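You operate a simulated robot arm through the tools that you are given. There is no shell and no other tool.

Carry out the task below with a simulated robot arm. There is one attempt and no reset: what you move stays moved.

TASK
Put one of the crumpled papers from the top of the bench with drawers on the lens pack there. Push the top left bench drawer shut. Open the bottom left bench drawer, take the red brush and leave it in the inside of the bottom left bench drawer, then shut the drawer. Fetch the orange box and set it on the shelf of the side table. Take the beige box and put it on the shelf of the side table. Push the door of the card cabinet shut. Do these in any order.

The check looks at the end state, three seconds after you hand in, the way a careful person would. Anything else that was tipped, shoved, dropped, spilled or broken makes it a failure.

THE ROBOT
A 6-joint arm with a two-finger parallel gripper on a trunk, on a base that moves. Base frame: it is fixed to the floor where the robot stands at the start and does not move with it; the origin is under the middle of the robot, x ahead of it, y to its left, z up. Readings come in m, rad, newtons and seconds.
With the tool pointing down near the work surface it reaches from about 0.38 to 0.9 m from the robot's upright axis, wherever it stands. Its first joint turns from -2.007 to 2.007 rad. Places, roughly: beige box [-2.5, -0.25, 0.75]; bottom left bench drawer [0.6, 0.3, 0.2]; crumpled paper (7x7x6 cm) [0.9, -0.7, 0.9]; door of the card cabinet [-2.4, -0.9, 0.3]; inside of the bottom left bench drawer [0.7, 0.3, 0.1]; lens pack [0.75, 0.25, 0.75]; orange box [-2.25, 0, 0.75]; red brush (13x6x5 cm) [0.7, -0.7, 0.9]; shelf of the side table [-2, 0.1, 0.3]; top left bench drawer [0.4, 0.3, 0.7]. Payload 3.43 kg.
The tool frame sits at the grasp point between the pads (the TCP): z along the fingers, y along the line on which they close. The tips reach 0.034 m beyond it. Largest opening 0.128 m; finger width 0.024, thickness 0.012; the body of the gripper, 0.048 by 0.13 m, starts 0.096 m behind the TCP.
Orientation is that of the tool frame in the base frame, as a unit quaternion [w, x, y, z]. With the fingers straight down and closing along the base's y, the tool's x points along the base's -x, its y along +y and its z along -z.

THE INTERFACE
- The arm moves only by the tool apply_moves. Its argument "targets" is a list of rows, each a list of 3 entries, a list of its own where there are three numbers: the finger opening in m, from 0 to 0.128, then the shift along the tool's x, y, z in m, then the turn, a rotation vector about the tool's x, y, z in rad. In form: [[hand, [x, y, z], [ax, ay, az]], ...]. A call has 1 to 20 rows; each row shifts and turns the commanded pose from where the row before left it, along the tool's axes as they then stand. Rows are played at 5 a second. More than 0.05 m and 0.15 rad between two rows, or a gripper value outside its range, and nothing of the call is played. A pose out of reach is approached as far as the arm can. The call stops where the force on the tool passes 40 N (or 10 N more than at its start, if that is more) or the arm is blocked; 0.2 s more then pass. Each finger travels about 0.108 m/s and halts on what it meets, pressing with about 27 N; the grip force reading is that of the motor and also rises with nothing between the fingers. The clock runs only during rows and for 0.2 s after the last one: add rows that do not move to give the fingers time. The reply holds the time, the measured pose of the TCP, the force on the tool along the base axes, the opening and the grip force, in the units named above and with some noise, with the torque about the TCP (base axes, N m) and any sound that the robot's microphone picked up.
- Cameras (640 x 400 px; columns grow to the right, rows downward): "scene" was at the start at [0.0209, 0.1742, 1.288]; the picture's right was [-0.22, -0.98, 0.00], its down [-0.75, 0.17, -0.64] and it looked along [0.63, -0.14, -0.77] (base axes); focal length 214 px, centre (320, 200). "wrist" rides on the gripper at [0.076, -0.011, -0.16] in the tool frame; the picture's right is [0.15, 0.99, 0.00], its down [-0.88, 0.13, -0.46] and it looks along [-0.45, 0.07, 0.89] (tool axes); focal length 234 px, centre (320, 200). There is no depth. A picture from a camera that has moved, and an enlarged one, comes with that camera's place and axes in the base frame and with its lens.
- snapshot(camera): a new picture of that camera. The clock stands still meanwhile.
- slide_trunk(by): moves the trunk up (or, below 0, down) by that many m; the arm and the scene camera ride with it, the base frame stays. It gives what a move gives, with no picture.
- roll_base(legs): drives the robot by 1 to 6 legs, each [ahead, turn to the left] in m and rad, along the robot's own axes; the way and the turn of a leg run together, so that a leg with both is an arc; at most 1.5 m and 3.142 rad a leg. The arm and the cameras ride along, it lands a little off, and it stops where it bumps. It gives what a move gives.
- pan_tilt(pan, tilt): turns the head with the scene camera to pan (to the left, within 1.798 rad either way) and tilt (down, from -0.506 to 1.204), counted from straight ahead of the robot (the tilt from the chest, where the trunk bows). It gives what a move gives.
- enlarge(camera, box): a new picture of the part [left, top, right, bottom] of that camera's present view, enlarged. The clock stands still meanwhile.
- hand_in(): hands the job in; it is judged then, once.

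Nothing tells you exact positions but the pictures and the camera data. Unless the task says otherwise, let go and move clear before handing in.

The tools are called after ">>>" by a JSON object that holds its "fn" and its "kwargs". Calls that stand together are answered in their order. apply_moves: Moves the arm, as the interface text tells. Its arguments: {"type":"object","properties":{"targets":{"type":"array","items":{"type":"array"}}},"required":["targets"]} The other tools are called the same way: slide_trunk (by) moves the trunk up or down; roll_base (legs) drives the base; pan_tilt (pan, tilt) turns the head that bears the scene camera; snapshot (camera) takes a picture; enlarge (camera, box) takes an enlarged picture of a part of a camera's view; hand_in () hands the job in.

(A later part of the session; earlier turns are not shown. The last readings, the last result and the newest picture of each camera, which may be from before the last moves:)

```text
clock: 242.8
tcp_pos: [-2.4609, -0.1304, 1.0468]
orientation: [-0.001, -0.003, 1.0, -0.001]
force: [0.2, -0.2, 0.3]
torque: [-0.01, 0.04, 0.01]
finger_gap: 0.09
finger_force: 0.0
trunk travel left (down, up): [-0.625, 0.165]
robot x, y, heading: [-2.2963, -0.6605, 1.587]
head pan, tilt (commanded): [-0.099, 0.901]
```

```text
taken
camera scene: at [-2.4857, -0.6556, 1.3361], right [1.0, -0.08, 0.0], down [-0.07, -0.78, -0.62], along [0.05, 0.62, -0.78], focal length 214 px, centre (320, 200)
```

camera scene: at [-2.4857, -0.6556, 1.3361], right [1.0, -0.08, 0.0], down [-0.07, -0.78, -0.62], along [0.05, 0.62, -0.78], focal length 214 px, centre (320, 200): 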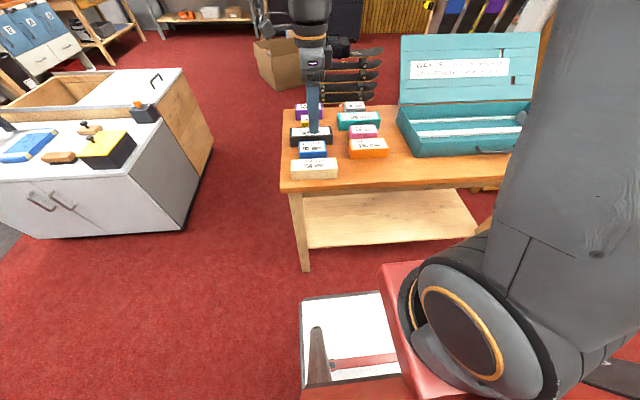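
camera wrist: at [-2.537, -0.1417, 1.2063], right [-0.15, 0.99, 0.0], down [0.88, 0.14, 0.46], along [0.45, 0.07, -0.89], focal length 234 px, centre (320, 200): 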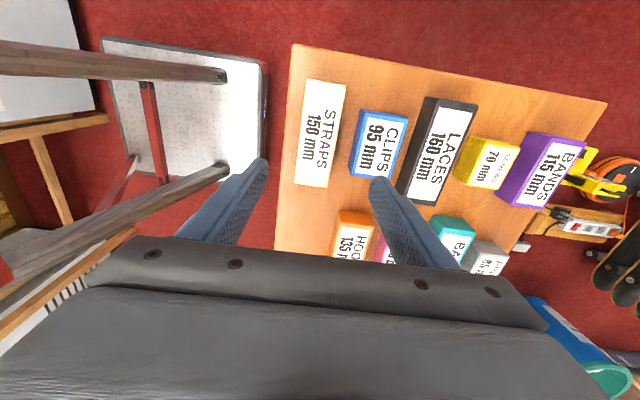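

Beige box is centred at (-2.4605,-0.1337), with the blue box 3.7 cm behind it. Descend with a 78 mm opening.

>>> {"fn": "apply_moves", "kwargs": {"targets": [[0.078, [0, -0.0035, 0.03], [0, 0, 0]], [0.078, [0, 0, 0.04], [0, 0, 0]], [0.078, [0, 0, 0.04], [0, 0, 0]]]}}

>>> {"fn": "snapshot", "kwargs": {"camera": "wrist"}}

>>> {"fn": "enlarge", "kwargs": {"camera": "scene", "box": [260, 80, 420, 200]}}

```text
clock: 243.6
tcp_pos: [-2.4608, -0.1341, 0.9366]
orientation: [0.0, -0.004, 1.0, -0.001]
force: [-0.3, -0.1, 0.1]
torque: [0.06, -0.01, -0.01]
finger_gap: 0.0777
finger_force: 0.1
trunk travel left (down, up): [-0.625, 0.165]
robot x, y, heading: [-2.2982, -0.656, 1.587]
head pan, tilt (commanded): [-0.099, 0.901]
```

```text
taken
camera wrist: at [-2.5374, -0.1462, 1.0961], right [-0.15, 0.99, 0.0], down [0.88, 0.14, 0.46], along [0.45, 0.07, -0.89], focal length 234 px, centre (320, 200)
```

wrist: 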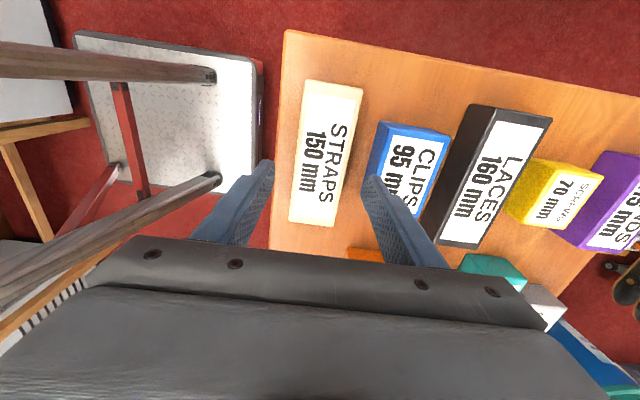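

```text
3.33 times, centred on (340, 140) of scene
camera zoom: at [-2.4855, -0.656, 1.3361], right [1.0, -0.08, 0.0], down [-0.07, -0.78, -0.62], along [0.05, 0.62, -0.78], focal length 715 px, centre (253, 400)
```

zoom: 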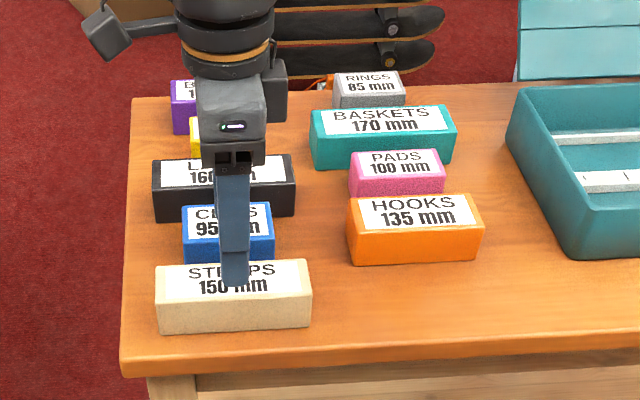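

Aligned. Descend the last 7 cm and close.

>>> {"fn": "apply_moves", "kwargs": {"targets": [[0.078, [0, 0, 0.03], [0, 0, 0]], [0.078, [0, 0, 0.025], [0, 0, 0]], [0.078, [0, 0, 0.018], [0, 0, 0]]]}}

>>> {"fn": "enlarge", "kwargs": {"camera": "scene", "box": [260, 80, 420, 200]}}

>>> {"fn": "snapshot", "kwargs": {"camera": "wrist"}}

```text
clock: 244.4
tcp_pos: [-2.4618, -0.134, 0.8626]
orientation: [0.0, -0.004, 1.0, 0.0]
force: [-0.2, -0.8, 0.4]
torque: [0.0, 0.01, -0.01]
finger_gap: 0.0781
finger_force: 0.2
trunk travel left (down, up): [-0.625, 0.165]
robot x, y, heading: [-2.2982, -0.6579, 1.584]
head pan, tilt (commanded): [-0.099, 0.901]
```

```text
3.33 times, centred on (340, 140) of scene
camera zoom: at [-2.4856, -0.6558, 1.336], right [1.0, -0.08, 0.0], down [-0.07, -0.78, -0.62], along [0.05, 0.62, -0.78], focal length 715 px, centre (253, 400)
```

zoom: 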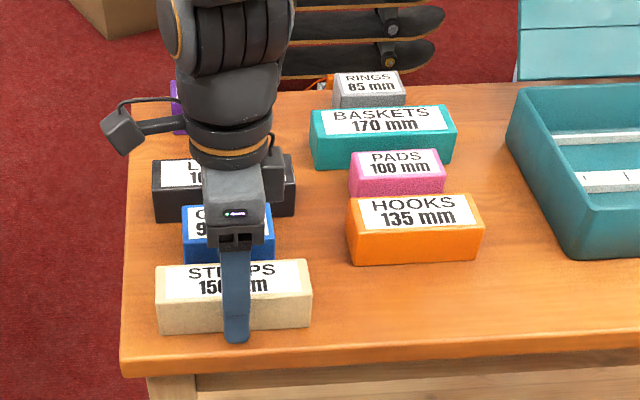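

```text
taken
camera wrist: at [-2.5371, -0.1458, 1.0227], right [-0.15, 0.99, 0.0], down [0.88, 0.14, 0.46], along [0.45, 0.07, -0.89], focal length 234 px, centre (320, 200)
```

wrist: 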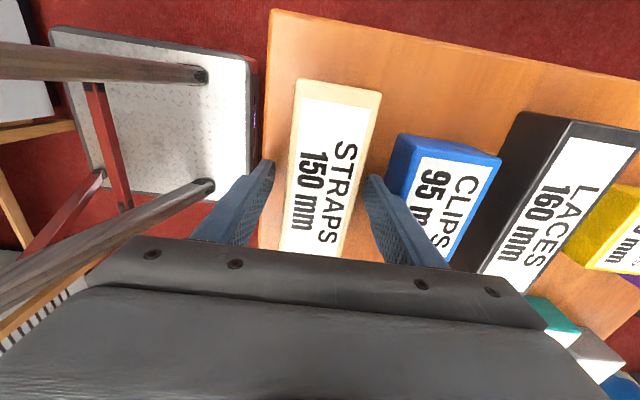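

The fingers straddle the beige box. Close, then lift slowly.

>>> {"fn": "apply_moves", "kwargs": {"targets": [[0.065, [0, 0, 0], [0, 0, 0]], [0.055, [0, 0, 0], [0, 0, 0]], [0.04, [0, 0, 0], [0, 0, 0]], [0.0, [0, 0, 0], [0, 0, 0]], [0.0, [0, 0, 0], [0, 0, 0]], [0.0, [0, 0, 0], [0, 0, 0]]]}}

>>> {"fn": "apply_moves", "kwargs": {"targets": [[0.0, [0, 0, -0.003], [0, 0, 0]], [0.0, [0, 0, -0.004], [0, 0, 0]], [0.0, [0, 0, -0.006], [0, 0, 0]], [0.0, [0, 0, -0.008], [0, 0, 0]], [0.0, [0, 0, -0.01], [0, 0, 0]]]}}

>>> {"fn": "enlarge", "kwargs": {"camera": "scene", "box": [260, 80, 420, 200]}}

```text
clock: 245.8
tcp_pos: [-2.4619, -0.134, 0.8623]
orientation: [-0.001, -0.004, 1.0, -0.001]
force: [-0.2, 1.0, -0.2]
torque: [0.02, 0.06, -0.06]
finger_gap: 0.0535
finger_force: 27.1
trunk travel left (down, up): [-0.625, 0.165]
robot x, y, heading: [-2.2977, -0.6604, 1.591]
head pan, tilt (commanded): [-0.099, 0.901]
```

```text
clock: 247.0
tcp_pos: [-2.4614, -0.1341, 0.8938]
orientation: [0.0, -0.003, 1.0, -0.001]
force: [0.7, -0.3, -2.2]
torque: [-0.02, -0.01, 0.0]
finger_gap: 0.0536
finger_force: 27.0
trunk travel left (down, up): [-0.625, 0.165]
robot x, y, heading: [-2.2985, -0.6581, 1.588]
head pan, tilt (commanded): [-0.099, 0.901]
```

```text
3.33 times, centred on (340, 140) of scene
camera zoom: at [-2.4857, -0.6554, 1.336], right [1.0, -0.08, 0.0], down [-0.07, -0.78, -0.62], along [0.05, 0.62, -0.78], focal length 715 px, centre (253, 400)
```

zoom: 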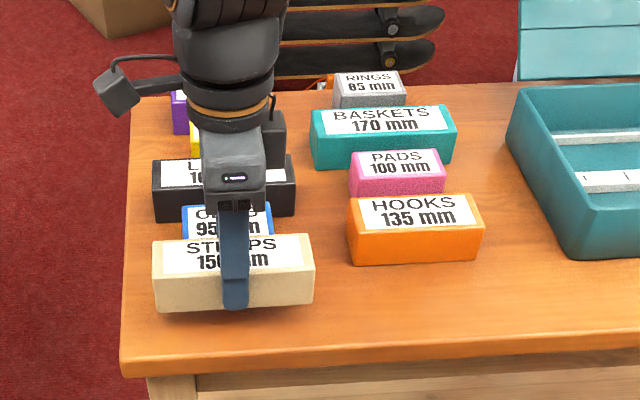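

Beige box is lifted. Raise it to travel height, then turn left and back out of the aisle toward the table's open right end.

>>> {"fn": "apply_moves", "kwargs": {"targets": [[0.0, [0, 0, -0.008], [0, 0, 0]], [0.0, [0, 0, -0.014], [0, 0, 0]], [0.0, [0, 0, -0.02], [0, 0, 0]], [0.0, [0, 0, -0.025], [0, 0, 0]], [0.0, [0, 0, -0.03], [0, 0, 0]], [0.0, [0, 0, -0.03], [0, 0, 0]], [0.0, [0, 0, -0.03], [0, 0, 0]], [0.0, [0, 0, -0.025], [0, 0, 0]], [0.0, [0, 0, -0.018], [0, 0, 0]], [0.0, [0, 0, -0.01], [0, 0, 0]]]}}

>>> {"fn": "roll_base", "kwargs": {"legs": [[0, 1.555]]}}

>>> {"fn": "snapshot", "kwargs": {"camera": "wrist"}}

```text
clock: 249.2
tcp_pos: [-2.4608, -0.1336, 1.1035]
orientation: [0.001, -0.003, 1.0, 0.0]
force: [0.3, 0.1, -0.7]
torque: [0.01, 0.01, -0.03]
finger_gap: 0.0533
finger_force: 26.3
trunk travel left (down, up): [-0.625, 0.165]
robot x, y, heading: [-2.298, -0.658, 1.587]
head pan, tilt (commanded): [-0.099, 0.901]
```

```text
clock: 253.4
tcp_pos: [-2.8229, -0.8169, 1.1032]
orientation: [0.0, 0.708, -0.706, 0.001]
force: [-0.1, -0.1, -0.5]
torque: [-0.02, -0.01, -0.02]
finger_gap: 0.0533
finger_force: 27.2
trunk travel left (down, up): [-0.625, 0.165]
robot x, y, heading: [-2.2983, -0.6571, -3.134]
head pan, tilt (commanded): [-0.099, 0.901]
```

```text
taken
camera wrist: at [-2.8127, -0.8934, 1.2636], right [-0.99, -0.15, 0.0], down [-0.13, 0.88, 0.46], along [-0.07, 0.45, -0.89], focal length 234 px, centre (320, 200)
```

wrist: 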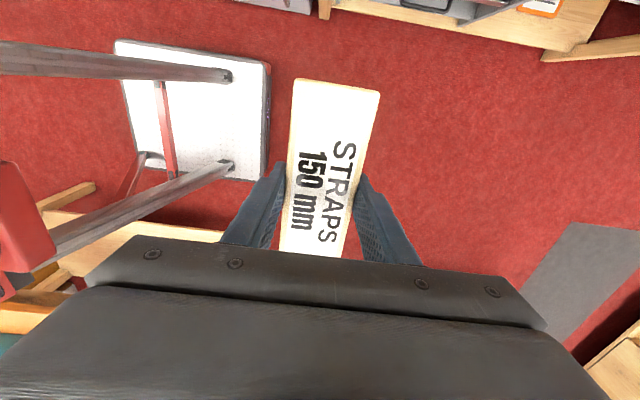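

Held steady. Reverse out along the aisle and reposition at the table's right end.

>>> {"fn": "roll_base", "kwargs": {"legs": [[-1.0, 0], [0, 0.61], [-0.8, 0], [0, -0.61]]}}

>>> {"fn": "pan_tilt", "kwargs": {"pan": -0.2, "tilt": 0.7}}

>>> {"fn": "snapshot", "kwargs": {"camera": "scene"}}

>>> {"fn": "snapshot", "kwargs": {"camera": "wrist"}}

```text
clock: 265.8
tcp_pos: [-1.1694, -0.3389, 1.1045]
orientation: [0.001, -0.706, 0.708, -0.001]
force: [-0.2, -0.1, -0.7]
torque: [0.0, 0.0, 0.0]
finger_gap: 0.0534
finger_force: 26.6
trunk travel left (down, up): [-0.625, 0.165]
robot x, y, heading: [-0.6441, -0.1781, -3.135]
head pan, tilt (commanded): [-0.099, 0.901]
```

```text
clock: 266.6
tcp_pos: [-1.1699, -0.3398, 1.1042]
orientation: [0.0, -0.707, 0.707, -0.001]
force: [0.1, 0.1, -2.0]
torque: [0.0, 0.01, -0.03]
finger_gap: 0.0533
finger_force: 26.9
trunk travel left (down, up): [-0.625, 0.165]
robot x, y, heading: [-0.6441, -0.1825, -3.142]
head pan, tilt (commanded): [-0.201, 0.7]
```

```text
taken
camera scene: at [-0.6573, -0.3612, 1.3521], right [0.19, 0.98, 0.0], down [0.63, -0.12, -0.76], along [-0.75, 0.15, -0.64], focal length 214 px, centre (320, 200)
```

scene: 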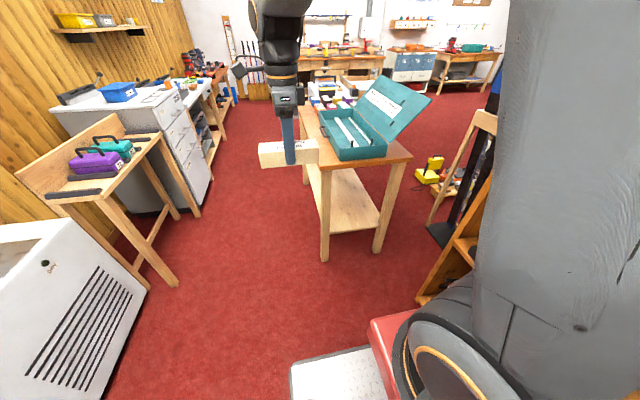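

```text
taken
camera wrist: at [-1.1582, -0.415, 1.2635], right [-0.99, -0.14, 0.0], down [-0.13, 0.88, 0.46], along [-0.06, 0.45, -0.89], focal length 234 px, centre (320, 200)
```

wrist: 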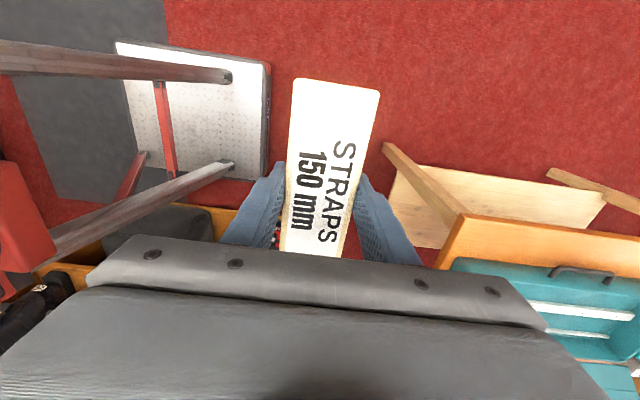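

Robot faces the table's end; legs at x≈-1.54 (y≈-0.14 and 0.27), shelf at z≈0.25 between them. I'll shift sideways a bit to line up with the shelf's middle.

>>> {"fn": "roll_base", "kwargs": {"legs": [[-0.18, 0], [0, -0.4], [0.35, 0], [0, 0.4]]}}

>>> {"fn": "apply_moves", "kwargs": {"targets": [[0.0, [0, 0, 0], [0, 0, 0]]]}}

>>> {"fn": "snapshot", "kwargs": {"camera": "scene"}}

```text
clock: 272.3
tcp_pos: [-1.3129, -0.2011, 1.1039]
orientation: [0.0, -0.705, 0.709, -0.001]
force: [0.6, -0.2, -1.3]
torque: [-0.01, 0.0, 0.01]
finger_gap: 0.0535
finger_force: 26.8
trunk travel left (down, up): [-0.625, 0.165]
robot x, y, heading: [-0.789, -0.0445, -3.139]
head pan, tilt (commanded): [-0.201, 0.7]
```

```text
clock: 272.7
tcp_pos: [-1.3128, -0.2018, 1.1035]
orientation: [0.0, -0.706, 0.709, -0.001]
force: [0.1, -1.4, -1.8]
torque: [0.03, 0.01, -0.04]
finger_gap: 0.0535
finger_force: 27.0
trunk travel left (down, up): [-0.625, 0.165]
robot x, y, heading: [-0.7854, -0.0472, -3.139]
head pan, tilt (commanded): [-0.201, 0.7]
```

```text
taken
camera scene: at [-0.8016, -0.2253, 1.3522], right [0.2, 0.98, 0.0], down [0.63, -0.13, -0.76], along [-0.75, 0.15, -0.64], focal length 214 px, centre (320, 200)
```

scene: 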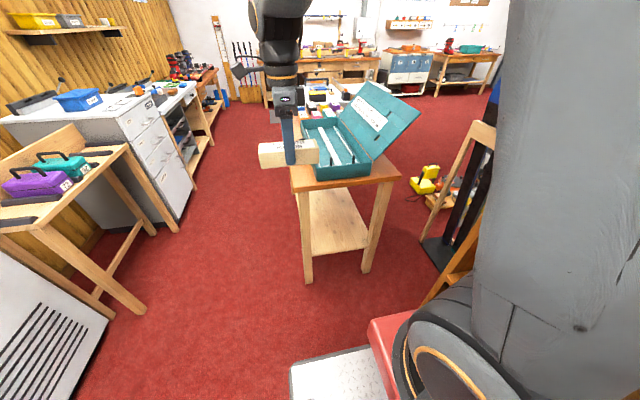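

Lined up. Shift the box to y≈0.05 in front of the table end, then lower the trunk.

>>> {"fn": "apply_moves", "kwargs": {"targets": [[0.0, [-0.01, 0.003, 0], [0, 0, 0]], [0.0, [-0.02, 0.006, 0], [0, 0, 0]], [0.0, [-0.03, 0.008, 0], [0, 0, 0]], [0.0, [-0.03, 0.008, 0], [0, 0, 0]], [0.0, [-0.03, 0.008, 0], [0, 0, 0]], [0.0, [-0.03, 0.008, 0], [0, 0, 0]], [0.0, [-0.03, 0.008, 0], [0, 0, 0]], [0.0, [-0.03, 0.008, 0], [0, 0, 0]], [0.0, [-0.02, 0.006, 0], [0, 0, 0]], [0.0, [-0.02, 0.003, 0], [0, 0, 0]]]}}

>>> {"fn": "slide_trunk", "kwargs": {"by": -0.35}}

>>> {"fn": "snapshot", "kwargs": {"camera": "scene"}}

>>> {"fn": "snapshot", "kwargs": {"camera": "wrist"}}

```text
clock: 274.9
tcp_pos: [-1.3777, 0.0487, 1.1022]
orientation: [0.0, -0.705, 0.709, -0.001]
force: [-0.9, -0.1, -2.4]
torque: [0.03, -0.03, 0.03]
finger_gap: 0.0536
finger_force: 27.2
trunk travel left (down, up): [-0.625, 0.165]
robot x, y, heading: [-0.7883, -0.0512, -3.14]
head pan, tilt (commanded): [-0.201, 0.7]
```

```text
clock: 278.3
tcp_pos: [-1.3778, 0.0488, 0.7544]
orientation: [0.001, -0.705, 0.709, -0.001]
force: [0.8, -0.5, -2.1]
torque: [0.0, -0.03, 0.02]
finger_gap: 0.0536
finger_force: 27.3
trunk travel left (down, up): [-0.275, 0.515]
robot x, y, heading: [-0.7886, -0.0455, -3.136]
head pan, tilt (commanded): [-0.201, 0.7]
```

```text
taken
camera scene: at [-0.8989, -0.2254, 1.0022], right [0.2, 0.98, 0.0], down [0.63, -0.13, -0.76], along [-0.75, 0.15, -0.64], focal length 214 px, centre (320, 200)
```

scene: 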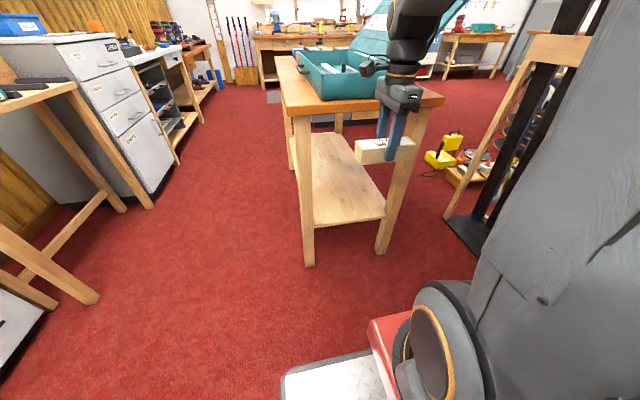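

```text
taken
camera wrist: at [-1.3672, -0.0269, 0.9136], right [-0.99, -0.14, 0.0], down [-0.13, 0.88, 0.46], along [-0.06, 0.45, -0.89], focal length 234 px, centre (320, 200)
```

wrist: 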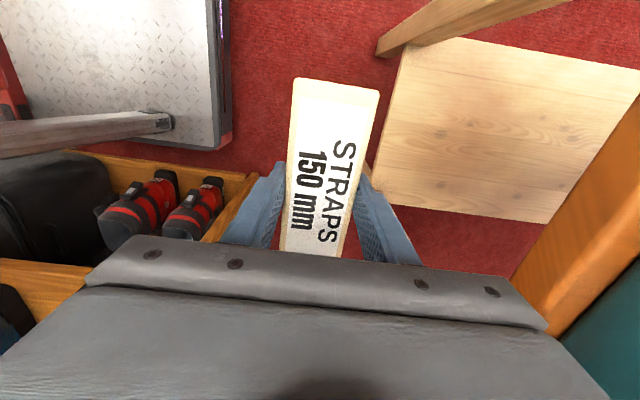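

From three views the shelf top is at z≈0.30, near edge x≈-1.54, y from -0.13 to 0.22. Lower the trunk fully and bring the box to insertion height.

>>> {"fn": "slide_trunk", "kwargs": {"by": -0.27}}

>>> {"fn": "apply_moves", "kwargs": {"targets": [[0.0, [0, 0, 0.01], [0, 0, 0]], [0.0, [0, 0, 0.02], [0, 0, 0]], [0.0, [0, 0, 0.025], [0, 0, 0]], [0.0, [0, 0, 0.025], [0, 0, 0]], [0.0, [0, 0, 0.015], [0, 0, 0]], [0.0, [0, 0, 0.008], [0, 0, 0]]]}}

>>> {"fn": "snapshot", "kwargs": {"camera": "scene"}}

>>> {"fn": "snapshot", "kwargs": {"camera": "wrist"}}

```text
clock: 281.1
tcp_pos: [-1.3782, 0.0493, 0.4844]
orientation: [0.001, -0.705, 0.709, -0.001]
force: [0.1, -0.4, -2.6]
torque: [0.03, -0.01, -0.01]
finger_gap: 0.0533
finger_force: 26.7
trunk travel left (down, up): [-0.005, 0.785]
robot x, y, heading: [-0.788, -0.0446, -3.14]
head pan, tilt (commanded): [-0.201, 0.7]
```

```text
clock: 282.5
tcp_pos: [-1.377, 0.0485, 0.3811]
orientation: [0.0, -0.705, 0.709, 0.001]
force: [0.1, 0.5, -1.7]
torque: [-0.01, 0.0, -0.02]
finger_gap: 0.0535
finger_force: 27.0
trunk travel left (down, up): [-0.005, 0.785]
robot x, y, heading: [-0.7843, -0.0435, -3.146]
head pan, tilt (commanded): [-0.201, 0.7]
```

```text
taken
camera scene: at [-0.974, -0.2255, 0.7322], right [0.2, 0.98, 0.0], down [0.63, -0.13, -0.76], along [-0.75, 0.15, -0.64], focal length 214 px, centre (320, 200)
```

scene: 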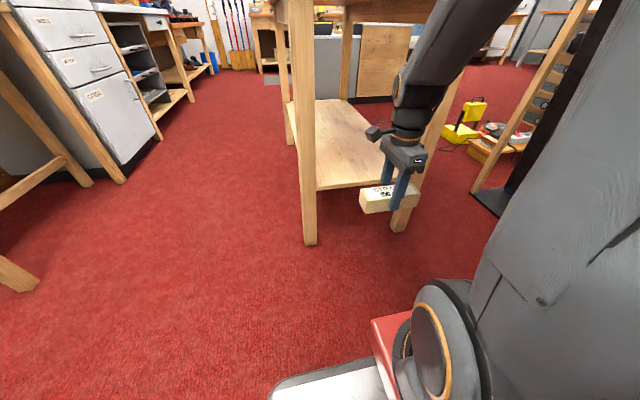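

```text
taken
camera wrist: at [-1.367, -0.0272, 0.5403], right [-0.99, -0.14, 0.0], down [-0.13, 0.88, 0.46], along [-0.06, 0.45, -0.89], focal length 234 px, centre (320, 200)
```

wrist: 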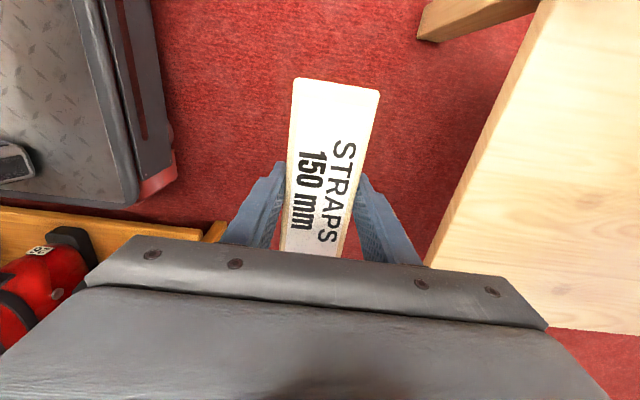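

Clearance looks right (box bottom ≈3 cm above shelf level). Insert it under the table, first 0.2 m.

>>> {"fn": "apply_moves", "kwargs": {"targets": [[0.0, [0, 0.01, 0], [0, 0, 0]], [0.0, [0, 0.02, 0], [0, 0, 0]], [0.0, [0, 0.025, 0], [0, 0, 0]], [0.0, [0, 0.025, 0], [0, 0, 0]], [0.0, [0, 0.025, 0], [0, 0, 0]], [0.0, [0, 0.025, 0], [0, 0, 0]], [0.0, [0, 0.025, 0], [0, 0, 0]], [0.0, [0, 0.02, 0], [0, 0, 0]], [0.0, [0, 0.015, 0], [0, 0, 0]], [0.0, [0, 0.01, 0], [0, 0, 0]]]}}

>>> {"fn": "snapshot", "kwargs": {"camera": "scene"}}

>>> {"fn": "snapshot", "kwargs": {"camera": "wrist"}}

```text
clock: 284.7
tcp_pos: [-1.5777, 0.0488, 0.3792]
orientation: [0.0, -0.705, 0.709, 0.0]
force: [0.2, -0.3, -1.8]
torque: [0.01, 0.03, 0.01]
finger_gap: 0.0536
finger_force: 27.6
trunk travel left (down, up): [-0.005, 0.785]
robot x, y, heading: [-0.7853, -0.0462, -3.145]
head pan, tilt (commanded): [-0.201, 0.7]
```

```text
taken
camera scene: at [-0.9741, -0.2255, 0.7322], right [0.2, 0.98, 0.0], down [0.63, -0.13, -0.76], along [-0.75, 0.15, -0.64], focal length 214 px, centre (320, 200)
```

scene: 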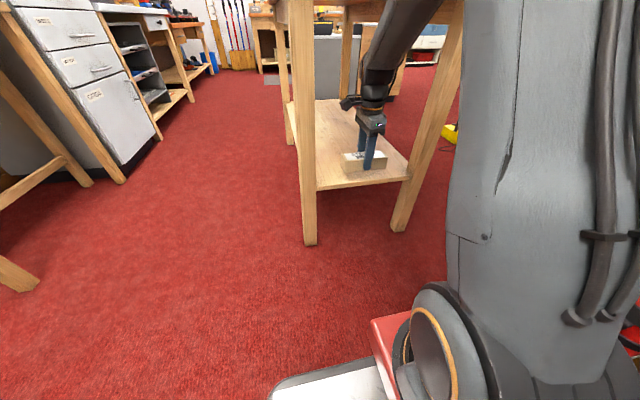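

```text
taken
camera wrist: at [-1.5668, -0.0258, 0.5406], right [-0.99, -0.14, 0.0], down [-0.13, 0.88, 0.46], along [-0.06, 0.45, -0.89], focal length 234 px, centre (320, 200)
```

wrist: 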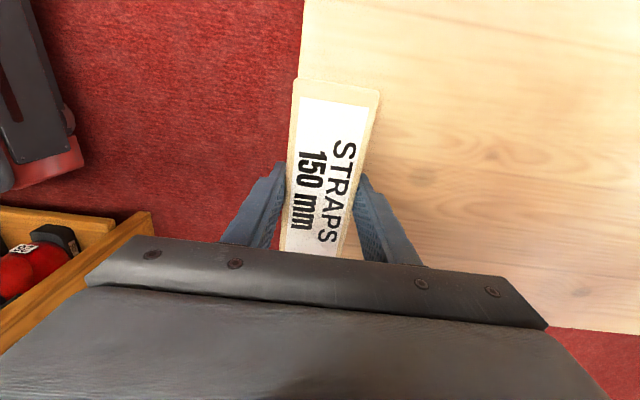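

Going in well. Continue 0.17 m further.

>>> {"fn": "apply_moves", "kwargs": {"targets": [[0.0, [0, 0.01, 0], [0, 0, 0]], [0.0, [0, 0.02, 0], [0, 0, 0]], [0.0, [0, 0.025, 0], [0, 0, 0]], [0.0, [0, 0.025, 0], [0, 0, 0]], [0.0, [0, 0.025, 0], [0, 0, 0]], [0.0, [0, 0.025, 0], [0, 0, 0]], [0.0, [0, 0.02, 0], [0, 0, 0]], [0.0, [0, 0.015, 0], [0, 0, 0]], [0.0, [0, 0.008, 0], [0, 0, 0]]]}}

>>> {"fn": "snapshot", "kwargs": {"camera": "scene"}}

>>> {"fn": "snapshot", "kwargs": {"camera": "wrist"}}

```text
clock: 286.7
tcp_pos: [-1.7502, 0.0513, 0.3813]
orientation: [0.001, -0.705, 0.709, -0.001]
force: [-0.5, -0.4, -2.4]
torque: [-0.02, 0.01, 0.0]
finger_gap: 0.0536
finger_force: 26.8
trunk travel left (down, up): [-0.005, 0.785]
robot x, y, heading: [-0.7879, -0.0449, -3.142]
head pan, tilt (commanded): [-0.201, 0.7]
```

```text
taken
camera scene: at [-0.9741, -0.2255, 0.7322], right [0.2, 0.98, 0.0], down [0.63, -0.13, -0.76], along [-0.75, 0.15, -0.64], focal length 214 px, centre (320, 200)
```

scene: 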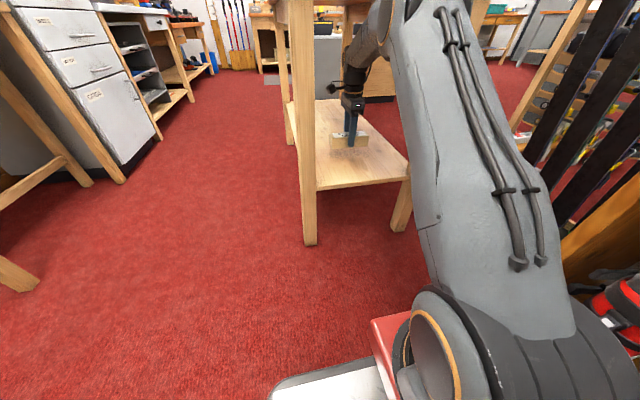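

```text
taken
camera wrist: at [-1.7403, -0.0251, 0.5406], right [-0.99, -0.14, 0.0], down [-0.13, 0.88, 0.46], along [-0.06, 0.45, -0.89], focal length 234 px, centre (320, 200)
```

wrist: 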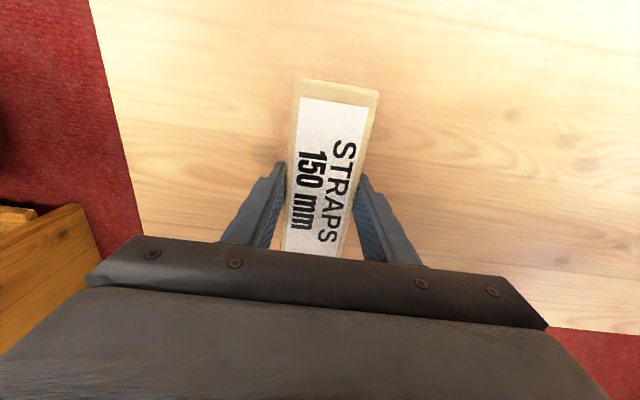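

Fully over the shelf. Lower to contact in small steps.

>>> {"fn": "apply_moves", "kwargs": {"targets": [[0.0, [0, 0, 0.008], [0, 0, 0]], [0.0, [0, 0, 0.008], [0, 0, 0]]]}}

>>> {"fn": "apply_moves", "kwargs": {"targets": [[0.0, [0, 0, 0.005], [0, 0, 0]], [0.0, [0, 0, 0.004], [0, 0, 0]]]}}

>>> {"fn": "apply_moves", "kwargs": {"targets": [[0.0, [0, 0, 0.003], [0, 0, 0]], [0.0, [0, 0, 0.003], [0, 0, 0]]]}}

```text
clock: 287.3
tcp_pos: [-1.7514, 0.0509, 0.3633]
orientation: [0.0, -0.705, 0.709, -0.001]
force: [0.2, -0.7, -1.6]
torque: [-0.03, 0.01, -0.01]
finger_gap: 0.0534
finger_force: 26.9
trunk travel left (down, up): [-0.005, 0.785]
robot x, y, heading: [-0.7859, -0.0442, -3.139]
head pan, tilt (commanded): [-0.201, 0.7]
```

```text
clock: 287.9
tcp_pos: [-1.7517, 0.0505, 0.3553]
orientation: [0.0, -0.705, 0.709, -0.001]
force: [0.0, 0.2, -2.1]
torque: [-0.01, 0.01, 0.01]
finger_gap: 0.0534
finger_force: 27.2
trunk travel left (down, up): [-0.005, 0.785]
robot x, y, heading: [-0.7849, -0.0452, -3.143]
head pan, tilt (commanded): [-0.201, 0.7]
```

```text
clock: 288.5
tcp_pos: [-1.7501, 0.0502, 0.349]
orientation: [0.001, -0.705, 0.709, -0.001]
force: [-0.6, -0.4, -2.2]
torque: [0.02, 0.01, -0.01]
finger_gap: 0.0532
finger_force: 26.7
trunk travel left (down, up): [-0.005, 0.785]
robot x, y, heading: [-0.7845, -0.0437, -3.146]
head pan, tilt (commanded): [-0.201, 0.7]
```

>>> {"fn": "apply_moves", "kwargs": {"targets": [[0.0, [0, 0, 0.003], [0, 0, 0]], [0.0, [0, 0, 0.003], [0, 0, 0]]]}}

>>> {"fn": "apply_moves", "kwargs": {"targets": [[0.0, [0, 0, 0.003], [0, 0, 0]], [0.0, [0, 0, 0.002], [0, 0, 0]]]}}

>>> {"fn": "apply_moves", "kwargs": {"targets": [[0.0, [0, 0, 0.003], [0, 0, 0]], [0.0, [0, 0, 0.002], [0, 0, 0]]]}}

>>> {"fn": "enlarge", "kwargs": {"camera": "scene", "box": [270, 70, 430, 190]}}

```text
clock: 289.1
tcp_pos: [-1.7497, 0.0514, 0.3427]
orientation: [0.0, -0.706, 0.709, -0.001]
force: [-0.4, -0.7, -1.5]
torque: [-0.09, -0.02, -0.01]
finger_gap: 0.0535
finger_force: 26.9
trunk travel left (down, up): [-0.005, 0.785]
robot x, y, heading: [-0.7884, -0.0439, -3.141]
head pan, tilt (commanded): [-0.201, 0.7]
```

```text
clock: 289.7
tcp_pos: [-1.7514, 0.0515, 0.3418]
orientation: [0.0, -0.706, 0.709, 0.002]
force: [6.9, -0.5, 25.8]
torque: [-0.07, -0.55, -0.01]
finger_gap: 0.0537
finger_force: 27.4
trunk travel left (down, up): [-0.005, 0.785]
robot x, y, heading: [-0.7847, -0.0433, -3.14]
head pan, tilt (commanded): [-0.201, 0.7]
```

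```text
clock: 290.2
tcp_pos: [-1.7519, 0.0508, 0.3415]
orientation: [0.0, -0.706, 0.709, 0.002]
force: [4.7, -1.2, 14.2]
torque: [-0.22, -0.61, 0.04]
finger_gap: 0.0535
finger_force: 27.5
trunk travel left (down, up): [-0.005, 0.785]
robot x, y, heading: [-0.7877, -0.0462, -3.137]
head pan, tilt (commanded): [-0.201, 0.7]
stopped in row 2: the force on the tool passed its limit at 43 N (the readings are from after the stop); the commanded pose is now the measured one
```

```text
3.33 times, centred on (350, 130) of scene
camera zoom: at [-0.9736, -0.2256, 0.7321], right [0.2, 0.98, 0.0], down [0.63, -0.13, -0.77], along [-0.75, 0.15, -0.64], focal length 715 px, centre (220, 433)
```

zoom: 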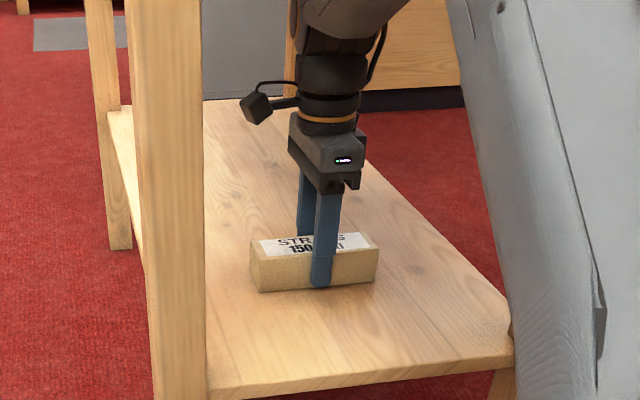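

The box is on the shelf. Ease up 1.5 mm, release, lift clear and withdraw.

>>> {"fn": "apply_moves", "kwargs": {"targets": [[0.0, [0, 0, -0.0015], [0, 0, 0]], [0.05, [0, 0, 0], [0, 0, 0]], [0.06, [0, 0, 0], [0, 0, 0]], [0.07, [0, 0, 0], [0, 0, 0]], [0.08, [0, 0, 0], [0, 0, 0]], [0.08, [0, 0, 0], [0, 0, 0]], [0.08, [0, 0, -0.02], [0, 0, 0]], [0.08, [0, 0, -0.03], [0, 0, 0]], [0.08, [0, 0, -0.015], [0, 0, 0]]]}}

>>> {"fn": "snapshot", "kwargs": {"camera": "wrist"}}

>>> {"fn": "enlarge", "kwargs": {"camera": "scene", "box": [270, 0, 470, 190]}}

```text
clock: 292.2
tcp_pos: [-1.7506, 0.0505, 0.4047]
orientation: [-0.001, -0.705, 0.709, 0.001]
force: [-0.1, 0.8, -0.9]
torque: [0.0, 0.01, 0.0]
finger_gap: 0.0799
finger_force: 0.1
trunk travel left (down, up): [-0.005, 0.785]
robot x, y, heading: [-0.7841, -0.0459, -3.146]
head pan, tilt (commanded): [-0.201, 0.7]
```

```text
taken
camera wrist: at [-1.7394, -0.0253, 0.5645], right [-0.99, -0.14, 0.0], down [-0.12, 0.88, 0.46], along [-0.07, 0.45, -0.89], focal length 234 px, centre (320, 200)
```

wrist: 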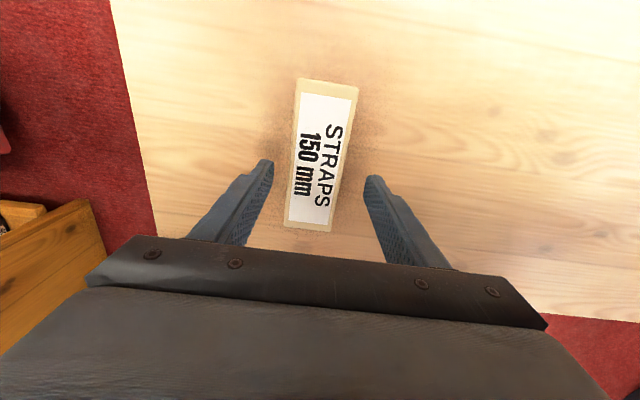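

```text
2.11 times, centred on (370, 95) of scene
camera zoom: at [-0.974, -0.2255, 0.7322], right [0.2, 0.98, 0.0], down [0.63, -0.13, -0.76], along [-0.75, 0.15, -0.64], focal length 452 px, centre (215, 421)
```

zoom: 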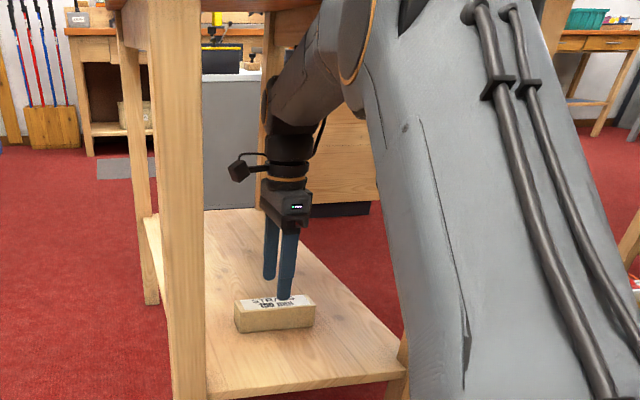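

Beige box rests on the shelf. Withdraw along +x.

>>> {"fn": "apply_moves", "kwargs": {"targets": [[0.08, [0, -0.02, 0], [0, 0, 0]], [0.08, [0, -0.035, 0], [0, 0, 0]], [0.08, [0, -0.035, 0], [0, 0, 0]], [0.08, [0, -0.035, 0], [0, 0, 0]], [0.06, [0, -0.03, 0.015], [0, 0, 0]], [0.04, [0, -0.03, 0.015], [0, 0, 0]], [0.03, [0, -0.035, 0], [0, 0, 0]], [0.02, [0, -0.035, 0], [0, 0, 0]], [0.0, [0, -0.035, 0], [0, 0, 0]], [0.0, [0, -0.035, 0], [0, 0, 0]], [0.0, [0, -0.035, 0], [0, 0, 0]]]}}

>>> {"fn": "snapshot", "kwargs": {"camera": "scene"}}

```text
clock: 294.6
tcp_pos: [-1.3903, 0.0499, 0.3753]
orientation: [-0.001, -0.705, 0.709, 0.002]
force: [0.6, 0.9, 0.5]
torque: [0.02, -0.04, -0.04]
finger_gap: 0.0001
finger_force: 27.3
trunk travel left (down, up): [-0.005, 0.785]
robot x, y, heading: [-0.7866, -0.0465, -3.139]
head pan, tilt (commanded): [-0.201, 0.7]
```

```text
taken
camera scene: at [-0.974, -0.2255, 0.7322], right [0.2, 0.98, 0.0], down [0.63, -0.13, -0.76], along [-0.75, 0.15, -0.64], focal length 214 px, centre (320, 200)
```

scene: 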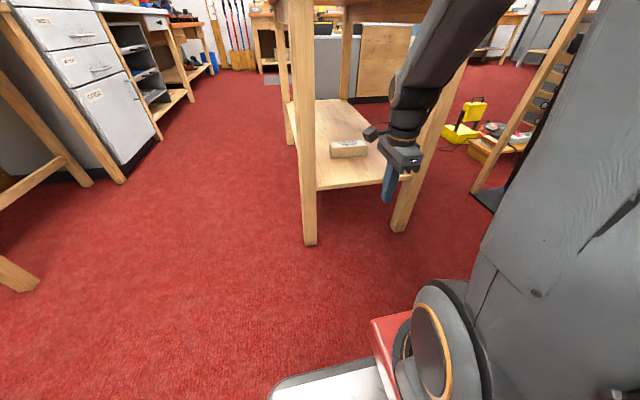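

Raise the trunk and go back for the orange box along the same aisle.

>>> {"fn": "slide_trunk", "kwargs": {"by": 0.4}}

>>> {"fn": "slide_trunk", "kwargs": {"by": 0.22}}

>>> {"fn": "apply_moves", "kwargs": {"targets": [[0.0, [0, -0.03, -0.03], [0, 0, 0]], [0.0, [0, -0.03, -0.03], [0, 0, 0]], [0.0, [0.03, -0.02, -0.03], [0, 0, 0]], [0.0, [0.04, 0, -0.02], [0, 0, 0]], [0.0, [0.04, 0, 0], [0, 0, 0]], [0.0, [0.04, 0, 0], [0, 0, 0]], [0.0, [0.04, 0, 0], [0, 0, 0]], [0.0, [0.04, 0, 0], [0, 0, 0]]]}}

>>> {"fn": "roll_base", "kwargs": {"legs": [[0, 0.94], [0.76, 0], [0, -0.94], [1.06, 0]]}}

>>> {"fn": "snapshot", "kwargs": {"camera": "scene"}}

```text
clock: 298.4
tcp_pos: [-1.3921, 0.048, 0.7729]
orientation: [-0.001, -0.705, 0.709, 0.001]
force: [-0.1, 0.1, 0.1]
torque: [0.03, -0.02, -0.01]
finger_gap: 0.0
finger_force: 27.5
trunk travel left (down, up): [-0.405, 0.385]
robot x, y, heading: [-0.7898, -0.0425, -3.14]
head pan, tilt (commanded): [-0.201, 0.7]
```

```text
clock: 300.7
tcp_pos: [-1.3918, 0.0493, 0.9929]
orientation: [-0.001, -0.705, 0.709, 0.001]
force: [0.0, 0.0, -0.1]
torque: [0.0, -0.02, -0.02]
finger_gap: 0.0001
finger_force: 26.9
trunk travel left (down, up): [-0.625, 0.165]
robot x, y, heading: [-0.785, -0.0482, -3.137]
head pan, tilt (commanded): [-0.201, 0.7]
```

```text
clock: 302.5
tcp_pos: [-1.3129, -0.1812, 1.1045]
orientation: [-0.001, -0.705, 0.709, 0.001]
force: [0.1, 0.5, 0.2]
torque: [-0.03, 0.0, 0.0]
finger_gap: 0.0
finger_force: 27.5
trunk travel left (down, up): [-0.625, 0.165]
robot x, y, heading: [-0.7818, -0.0469, -3.136]
head pan, tilt (commanded): [-0.201, 0.7]
```

```text
clock: 304.2
tcp_pos: [-1.2117, -0.3825, 1.1024]
orientation: [0.001, 0.837, -0.547, -0.001]
force: [-0.1, 0.8, 0.0]
torque: [-0.01, 0.01, -0.02]
finger_gap: 0.0
finger_force: 27.0
trunk travel left (down, up): [-0.625, 0.165]
robot x, y, heading: [-0.7893, -0.0423, -2.722]
head pan, tilt (commanded): [-0.201, 0.7]
stopped in leg 1: the robot was blocked; the commanded pose is now the measured one
```

```text
taken
camera scene: at [-0.728, -0.2167, 1.3522], right [-0.21, 0.98, 0.0], down [0.63, 0.14, -0.76], along [-0.75, -0.16, -0.64], focal length 214 px, centre (320, 200)
```

scene: 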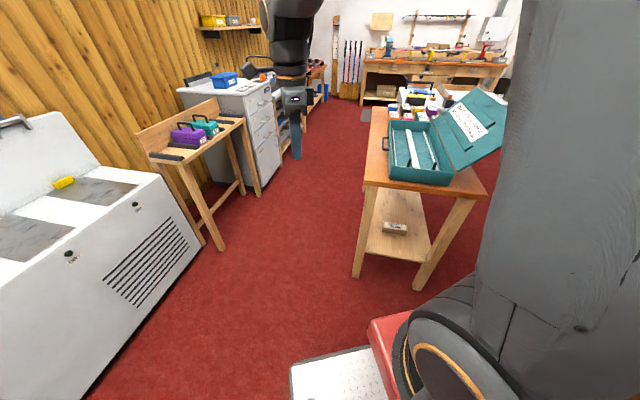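

The turn was blocked, likely my rear corner meeting the boot rack. I'll first drive forward away from it, then continue turning in the clear.

>>> {"fn": "roll_base", "kwargs": {"legs": [[0.22, 0]]}}

>>> {"fn": "roll_base", "kwargs": {"legs": [[0, 0.52], [0.65, 0], [0, -0.94]]}}

>>> {"fn": "pan_tilt", "kwargs": {"pan": -1.79, "tilt": 0.5}}

>>> {"fn": "snapshot", "kwargs": {"camera": "scene"}}

```text
clock: 305.9
tcp_pos: [-1.4139, -0.4733, 1.104]
orientation: [0.0, 0.837, -0.548, -0.001]
force: [-0.6, -0.2, 0.0]
torque: [0.02, 0.01, 0.0]
finger_gap: 0.0
finger_force: 27.1
trunk travel left (down, up): [-0.625, 0.165]
robot x, y, heading: [-0.9861, -0.1386, -2.725]
head pan, tilt (commanded): [-0.201, 0.7]
```

```text
clock: 313.4
tcp_pos: [-1.902, -0.7958, 1.1039]
orientation: [-0.001, -0.704, 0.71, 0.001]
force: [-0.7, 0.2, 0.6]
torque: [-0.01, 0.0, -0.02]
finger_gap: 0.0
finger_force: 27.2
trunk travel left (down, up): [-0.625, 0.165]
robot x, y, heading: [-1.3751, -0.6607, 3.14]
head pan, tilt (commanded): [-0.201, 0.7]
```

```text
clock: 315.1
tcp_pos: [-1.9014, -0.7963, 1.1043]
orientation: [0.001, -0.704, 0.71, 0.0]
force: [0.6, -0.4, 0.6]
torque: [0.04, 0.01, 0.04]
finger_gap: 0.0001
finger_force: 27.1
trunk travel left (down, up): [-0.625, 0.165]
robot x, y, heading: [-1.3734, -0.6636, 3.137]
head pan, tilt (commanded): [-1.791, 0.499]
```

```text
taken
camera scene: at [-1.2889, -0.7705, 1.3699], right [0.98, -0.22, 0.0], down [-0.11, -0.47, -0.88], along [0.19, 0.86, -0.48], focal length 214 px, centre (320, 200)
```

scene: 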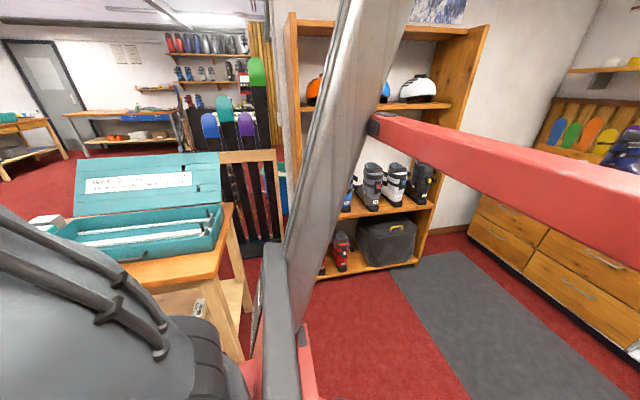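

The rack and ski stand look undisturbed. Let me zoom to be sure, then continue to the orange box.

>>> {"fn": "enlarge", "kwargs": {"camera": "scene", "box": [170, 20, 480, 290]}}

>>> {"fn": "roll_base", "kwargs": {"legs": [[0.9, 0]]}}

>>> {"fn": "roll_base", "kwargs": {"legs": [[0, -1.565]]}}

>>> {"fn": "pan_tilt", "kwargs": {"pan": -0.1, "tilt": 0.9}}

>>> {"fn": "snapshot", "kwargs": {"camera": "scene"}}

>>> {"fn": "snapshot", "kwargs": {"camera": "wrist"}}

```text
1.48 times, centred on (325, 155) of scene
camera zoom: at [-1.2889, -0.7705, 1.3699], right [0.98, -0.22, 0.0], down [-0.11, -0.47, -0.88], along [0.19, 0.86, -0.48], focal length 318 px, centre (313, 267)
```

zoom: 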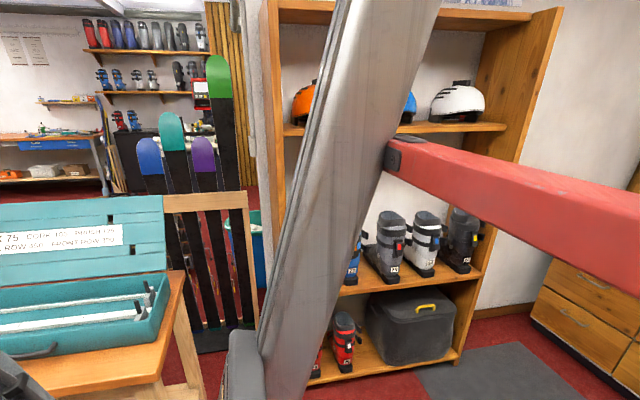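

```text
clock: 319.8
tcp_pos: [-2.7992, -0.7922, 1.1037]
orientation: [0.001, -0.703, 0.711, 0.001]
force: [0.5, 0.4, 0.3]
torque: [0.0, -0.03, 0.01]
finger_gap: 0.0001
finger_force: 27.3
trunk travel left (down, up): [-0.625, 0.165]
robot x, y, heading: [-2.2712, -0.6602, 3.138]
head pan, tilt (commanded): [-1.791, 0.499]
```

```text
clock: 324.0
tcp_pos: [-2.4161, -0.1346, 1.1039]
orientation: [0.001, -0.004, 1.0, 0.001]
force: [0.5, -0.3, -0.5]
torque: [0.0, -0.02, -0.01]
finger_gap: 0.0
finger_force: 26.1
trunk travel left (down, up): [-0.625, 0.165]
robot x, y, heading: [-2.2734, -0.6572, 1.579]
head pan, tilt (commanded): [-1.791, 0.499]
```

```text
clock: 325.7
tcp_pos: [-2.4175, -0.1345, 1.1031]
orientation: [0.001, -0.004, 1.0, 0.001]
force: [1.1, -0.3, 1.0]
torque: [0.0, 0.01, -0.02]
finger_gap: 0.0
finger_force: 26.9
trunk travel left (down, up): [-0.625, 0.165]
robot x, y, heading: [-2.2746, -0.6645, 1.579]
head pan, tilt (commanded): [-0.099, 0.901]
```

```text
taken
camera scene: at [-2.4612, -0.6555, 1.336], right [1.0, -0.09, 0.0], down [-0.07, -0.78, -0.62], along [0.05, 0.62, -0.78], focal length 214 px, centre (320, 200)
```

scene: 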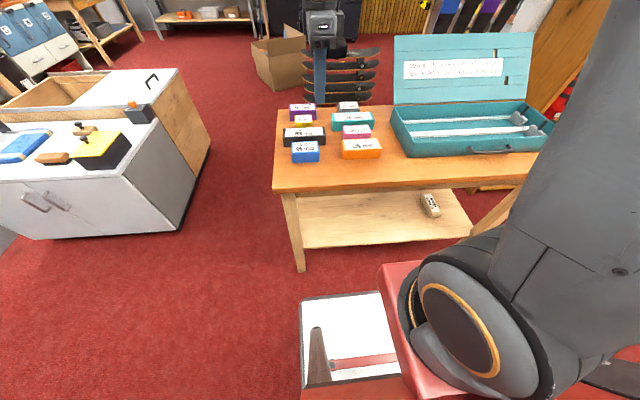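

```text
taken
camera wrist: at [-2.4926, -0.1466, 1.263], right [-0.15, 0.99, 0.0], down [0.88, 0.14, 0.46], along [0.45, 0.07, -0.89], focal length 234 px, centre (320, 200)
```

wrist: 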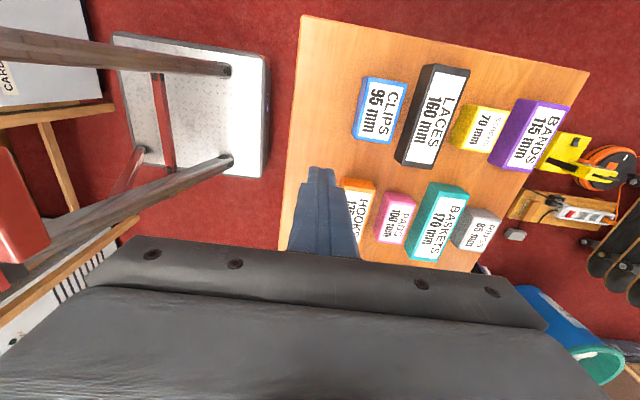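

Now hover over the orange box.

>>> {"fn": "apply_moves", "kwargs": {"targets": [[0.03, [-0.038, 0.0225, 0], [0, 0, 0]], [0.06, [-0.038, 0.0225, 0], [0, 0, 0]], [0.08, [-0.038, 0.0225, 0], [0, 0, 0]], [0.08, [-0.038, 0.0225, 0.03], [0, 0, 0]], [0.08, [0, 0, 0.03], [0, 0, 0]]]}}

>>> {"fn": "snapshot", "kwargs": {"camera": "wrist"}}

>>> {"fn": "enlarge", "kwargs": {"camera": "scene", "box": [260, 80, 420, 200]}}

```text
refused: row 4 steps farther than a row can; nothing moved
```

```text
taken
camera wrist: at [-2.4926, -0.1466, 1.263], right [-0.15, 0.99, 0.0], down [0.88, 0.14, 0.46], along [0.45, 0.07, -0.89], focal length 234 px, centre (320, 200)
```

wrist: 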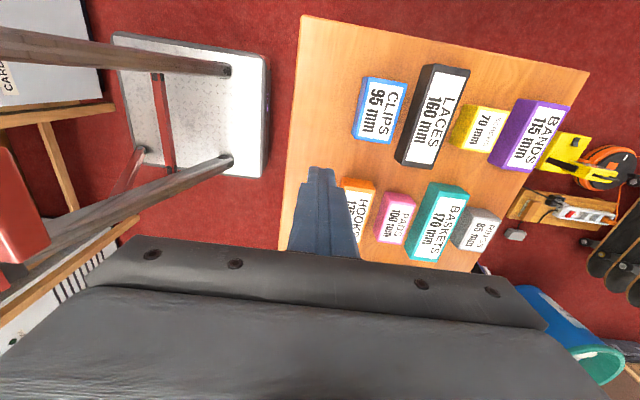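

```text
3.33 times, centred on (340, 140) of scene
camera zoom: at [-2.4612, -0.6555, 1.336], right [1.0, -0.09, 0.0], down [-0.07, -0.78, -0.62], along [0.05, 0.62, -0.78], focal length 715 px, centre (253, 400)
```

zoom: 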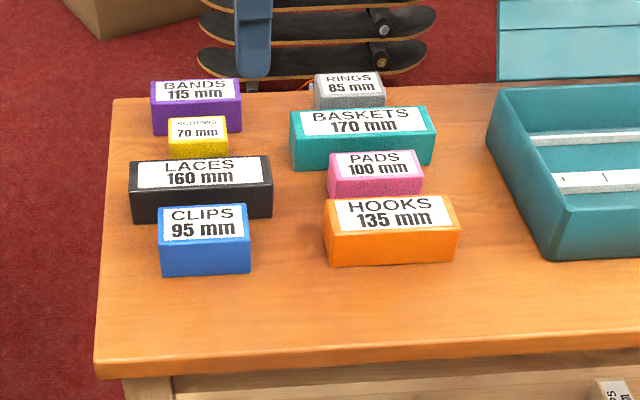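

>>> {"fn": "apply_moves", "kwargs": {"targets": [[0.03, [-0.038, 0.0225, 0], [0, 0, 0]], [0.06, [-0.038, 0.0225, 0], [0, 0, 0]], [0.08, [-0.038, 0.0225, 0], [0, 0, 0]], [0.08, [-0.038, 0.0225, 0.01], [0, 0, 0]], [0.08, [0, 0, 0.03], [0, 0, 0]]]}}

>>> {"fn": "snapshot", "kwargs": {"camera": "wrist"}}

```text
clock: 326.9
tcp_pos: [-2.2642, -0.0425, 1.0627]
orientation: [0.001, -0.004, 1.0, 0.002]
force: [-0.6, -0.7, -0.5]
torque: [0.04, 0.01, -0.01]
finger_gap: 0.0799
finger_force: 0.0
trunk travel left (down, up): [-0.625, 0.165]
robot x, y, heading: [-2.277, -0.6606, 1.584]
head pan, tilt (commanded): [-0.099, 0.901]
```

```text
taken
camera wrist: at [-2.3404, -0.0551, 1.2237], right [-0.15, 0.99, 0.0], down [0.88, 0.14, 0.46], along [0.45, 0.07, -0.89], focal length 234 px, centre (320, 200)
```

wrist: 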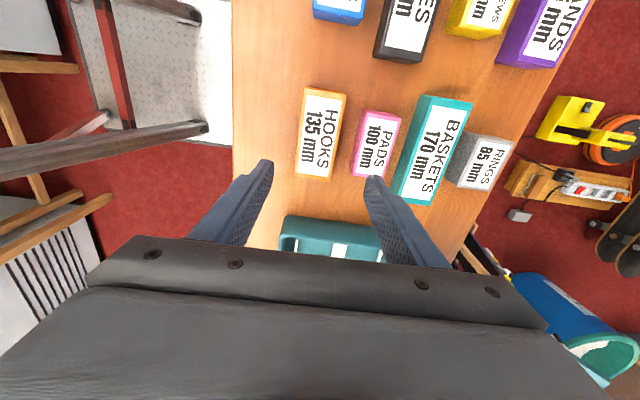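

Orange box centre ≈(-2.263,-0.0445), pink neighbour 3.6 cm behind. Descend onto it.

>>> {"fn": "apply_moves", "kwargs": {"targets": [[0.078, [0, -0.002, 0.04], [0, 0, 0]], [0.078, [0, 0, 0.045], [0, 0, 0]], [0.078, [0, 0, 0.045], [0, 0, 0]]]}}

>>> {"fn": "snapshot", "kwargs": {"camera": "wrist"}}

>>> {"fn": "enlarge", "kwargs": {"camera": "scene", "box": [280, 80, 440, 200]}}

```text
clock: 327.7
tcp_pos: [-2.2646, -0.0461, 0.934]
orientation: [0.001, -0.005, 1.0, 0.002]
force: [-0.7, -0.5, 0.6]
torque: [0.02, 0.01, -0.04]
finger_gap: 0.0782
finger_force: 0.1
trunk travel left (down, up): [-0.625, 0.165]
robot x, y, heading: [-2.271, -0.6598, 1.582]
head pan, tilt (commanded): [-0.099, 0.901]
```

```text
taken
camera wrist: at [-2.34, -0.058, 1.0932], right [-0.15, 0.99, 0.0], down [0.88, 0.14, 0.46], along [0.45, 0.07, -0.89], focal length 234 px, centre (320, 200)
```

wrist: 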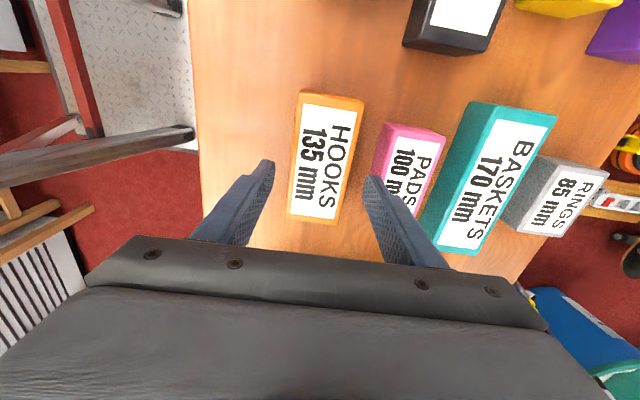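

```text
3.33 times, centred on (360, 140) of scene
camera zoom: at [-2.4612, -0.6559, 1.336], right [1.0, -0.09, 0.0], down [-0.07, -0.78, -0.62], along [0.05, 0.62, -0.78], focal length 715 px, centre (187, 400)
```

zoom: 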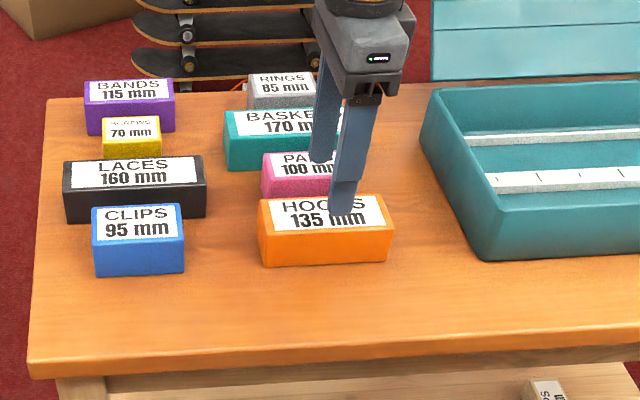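

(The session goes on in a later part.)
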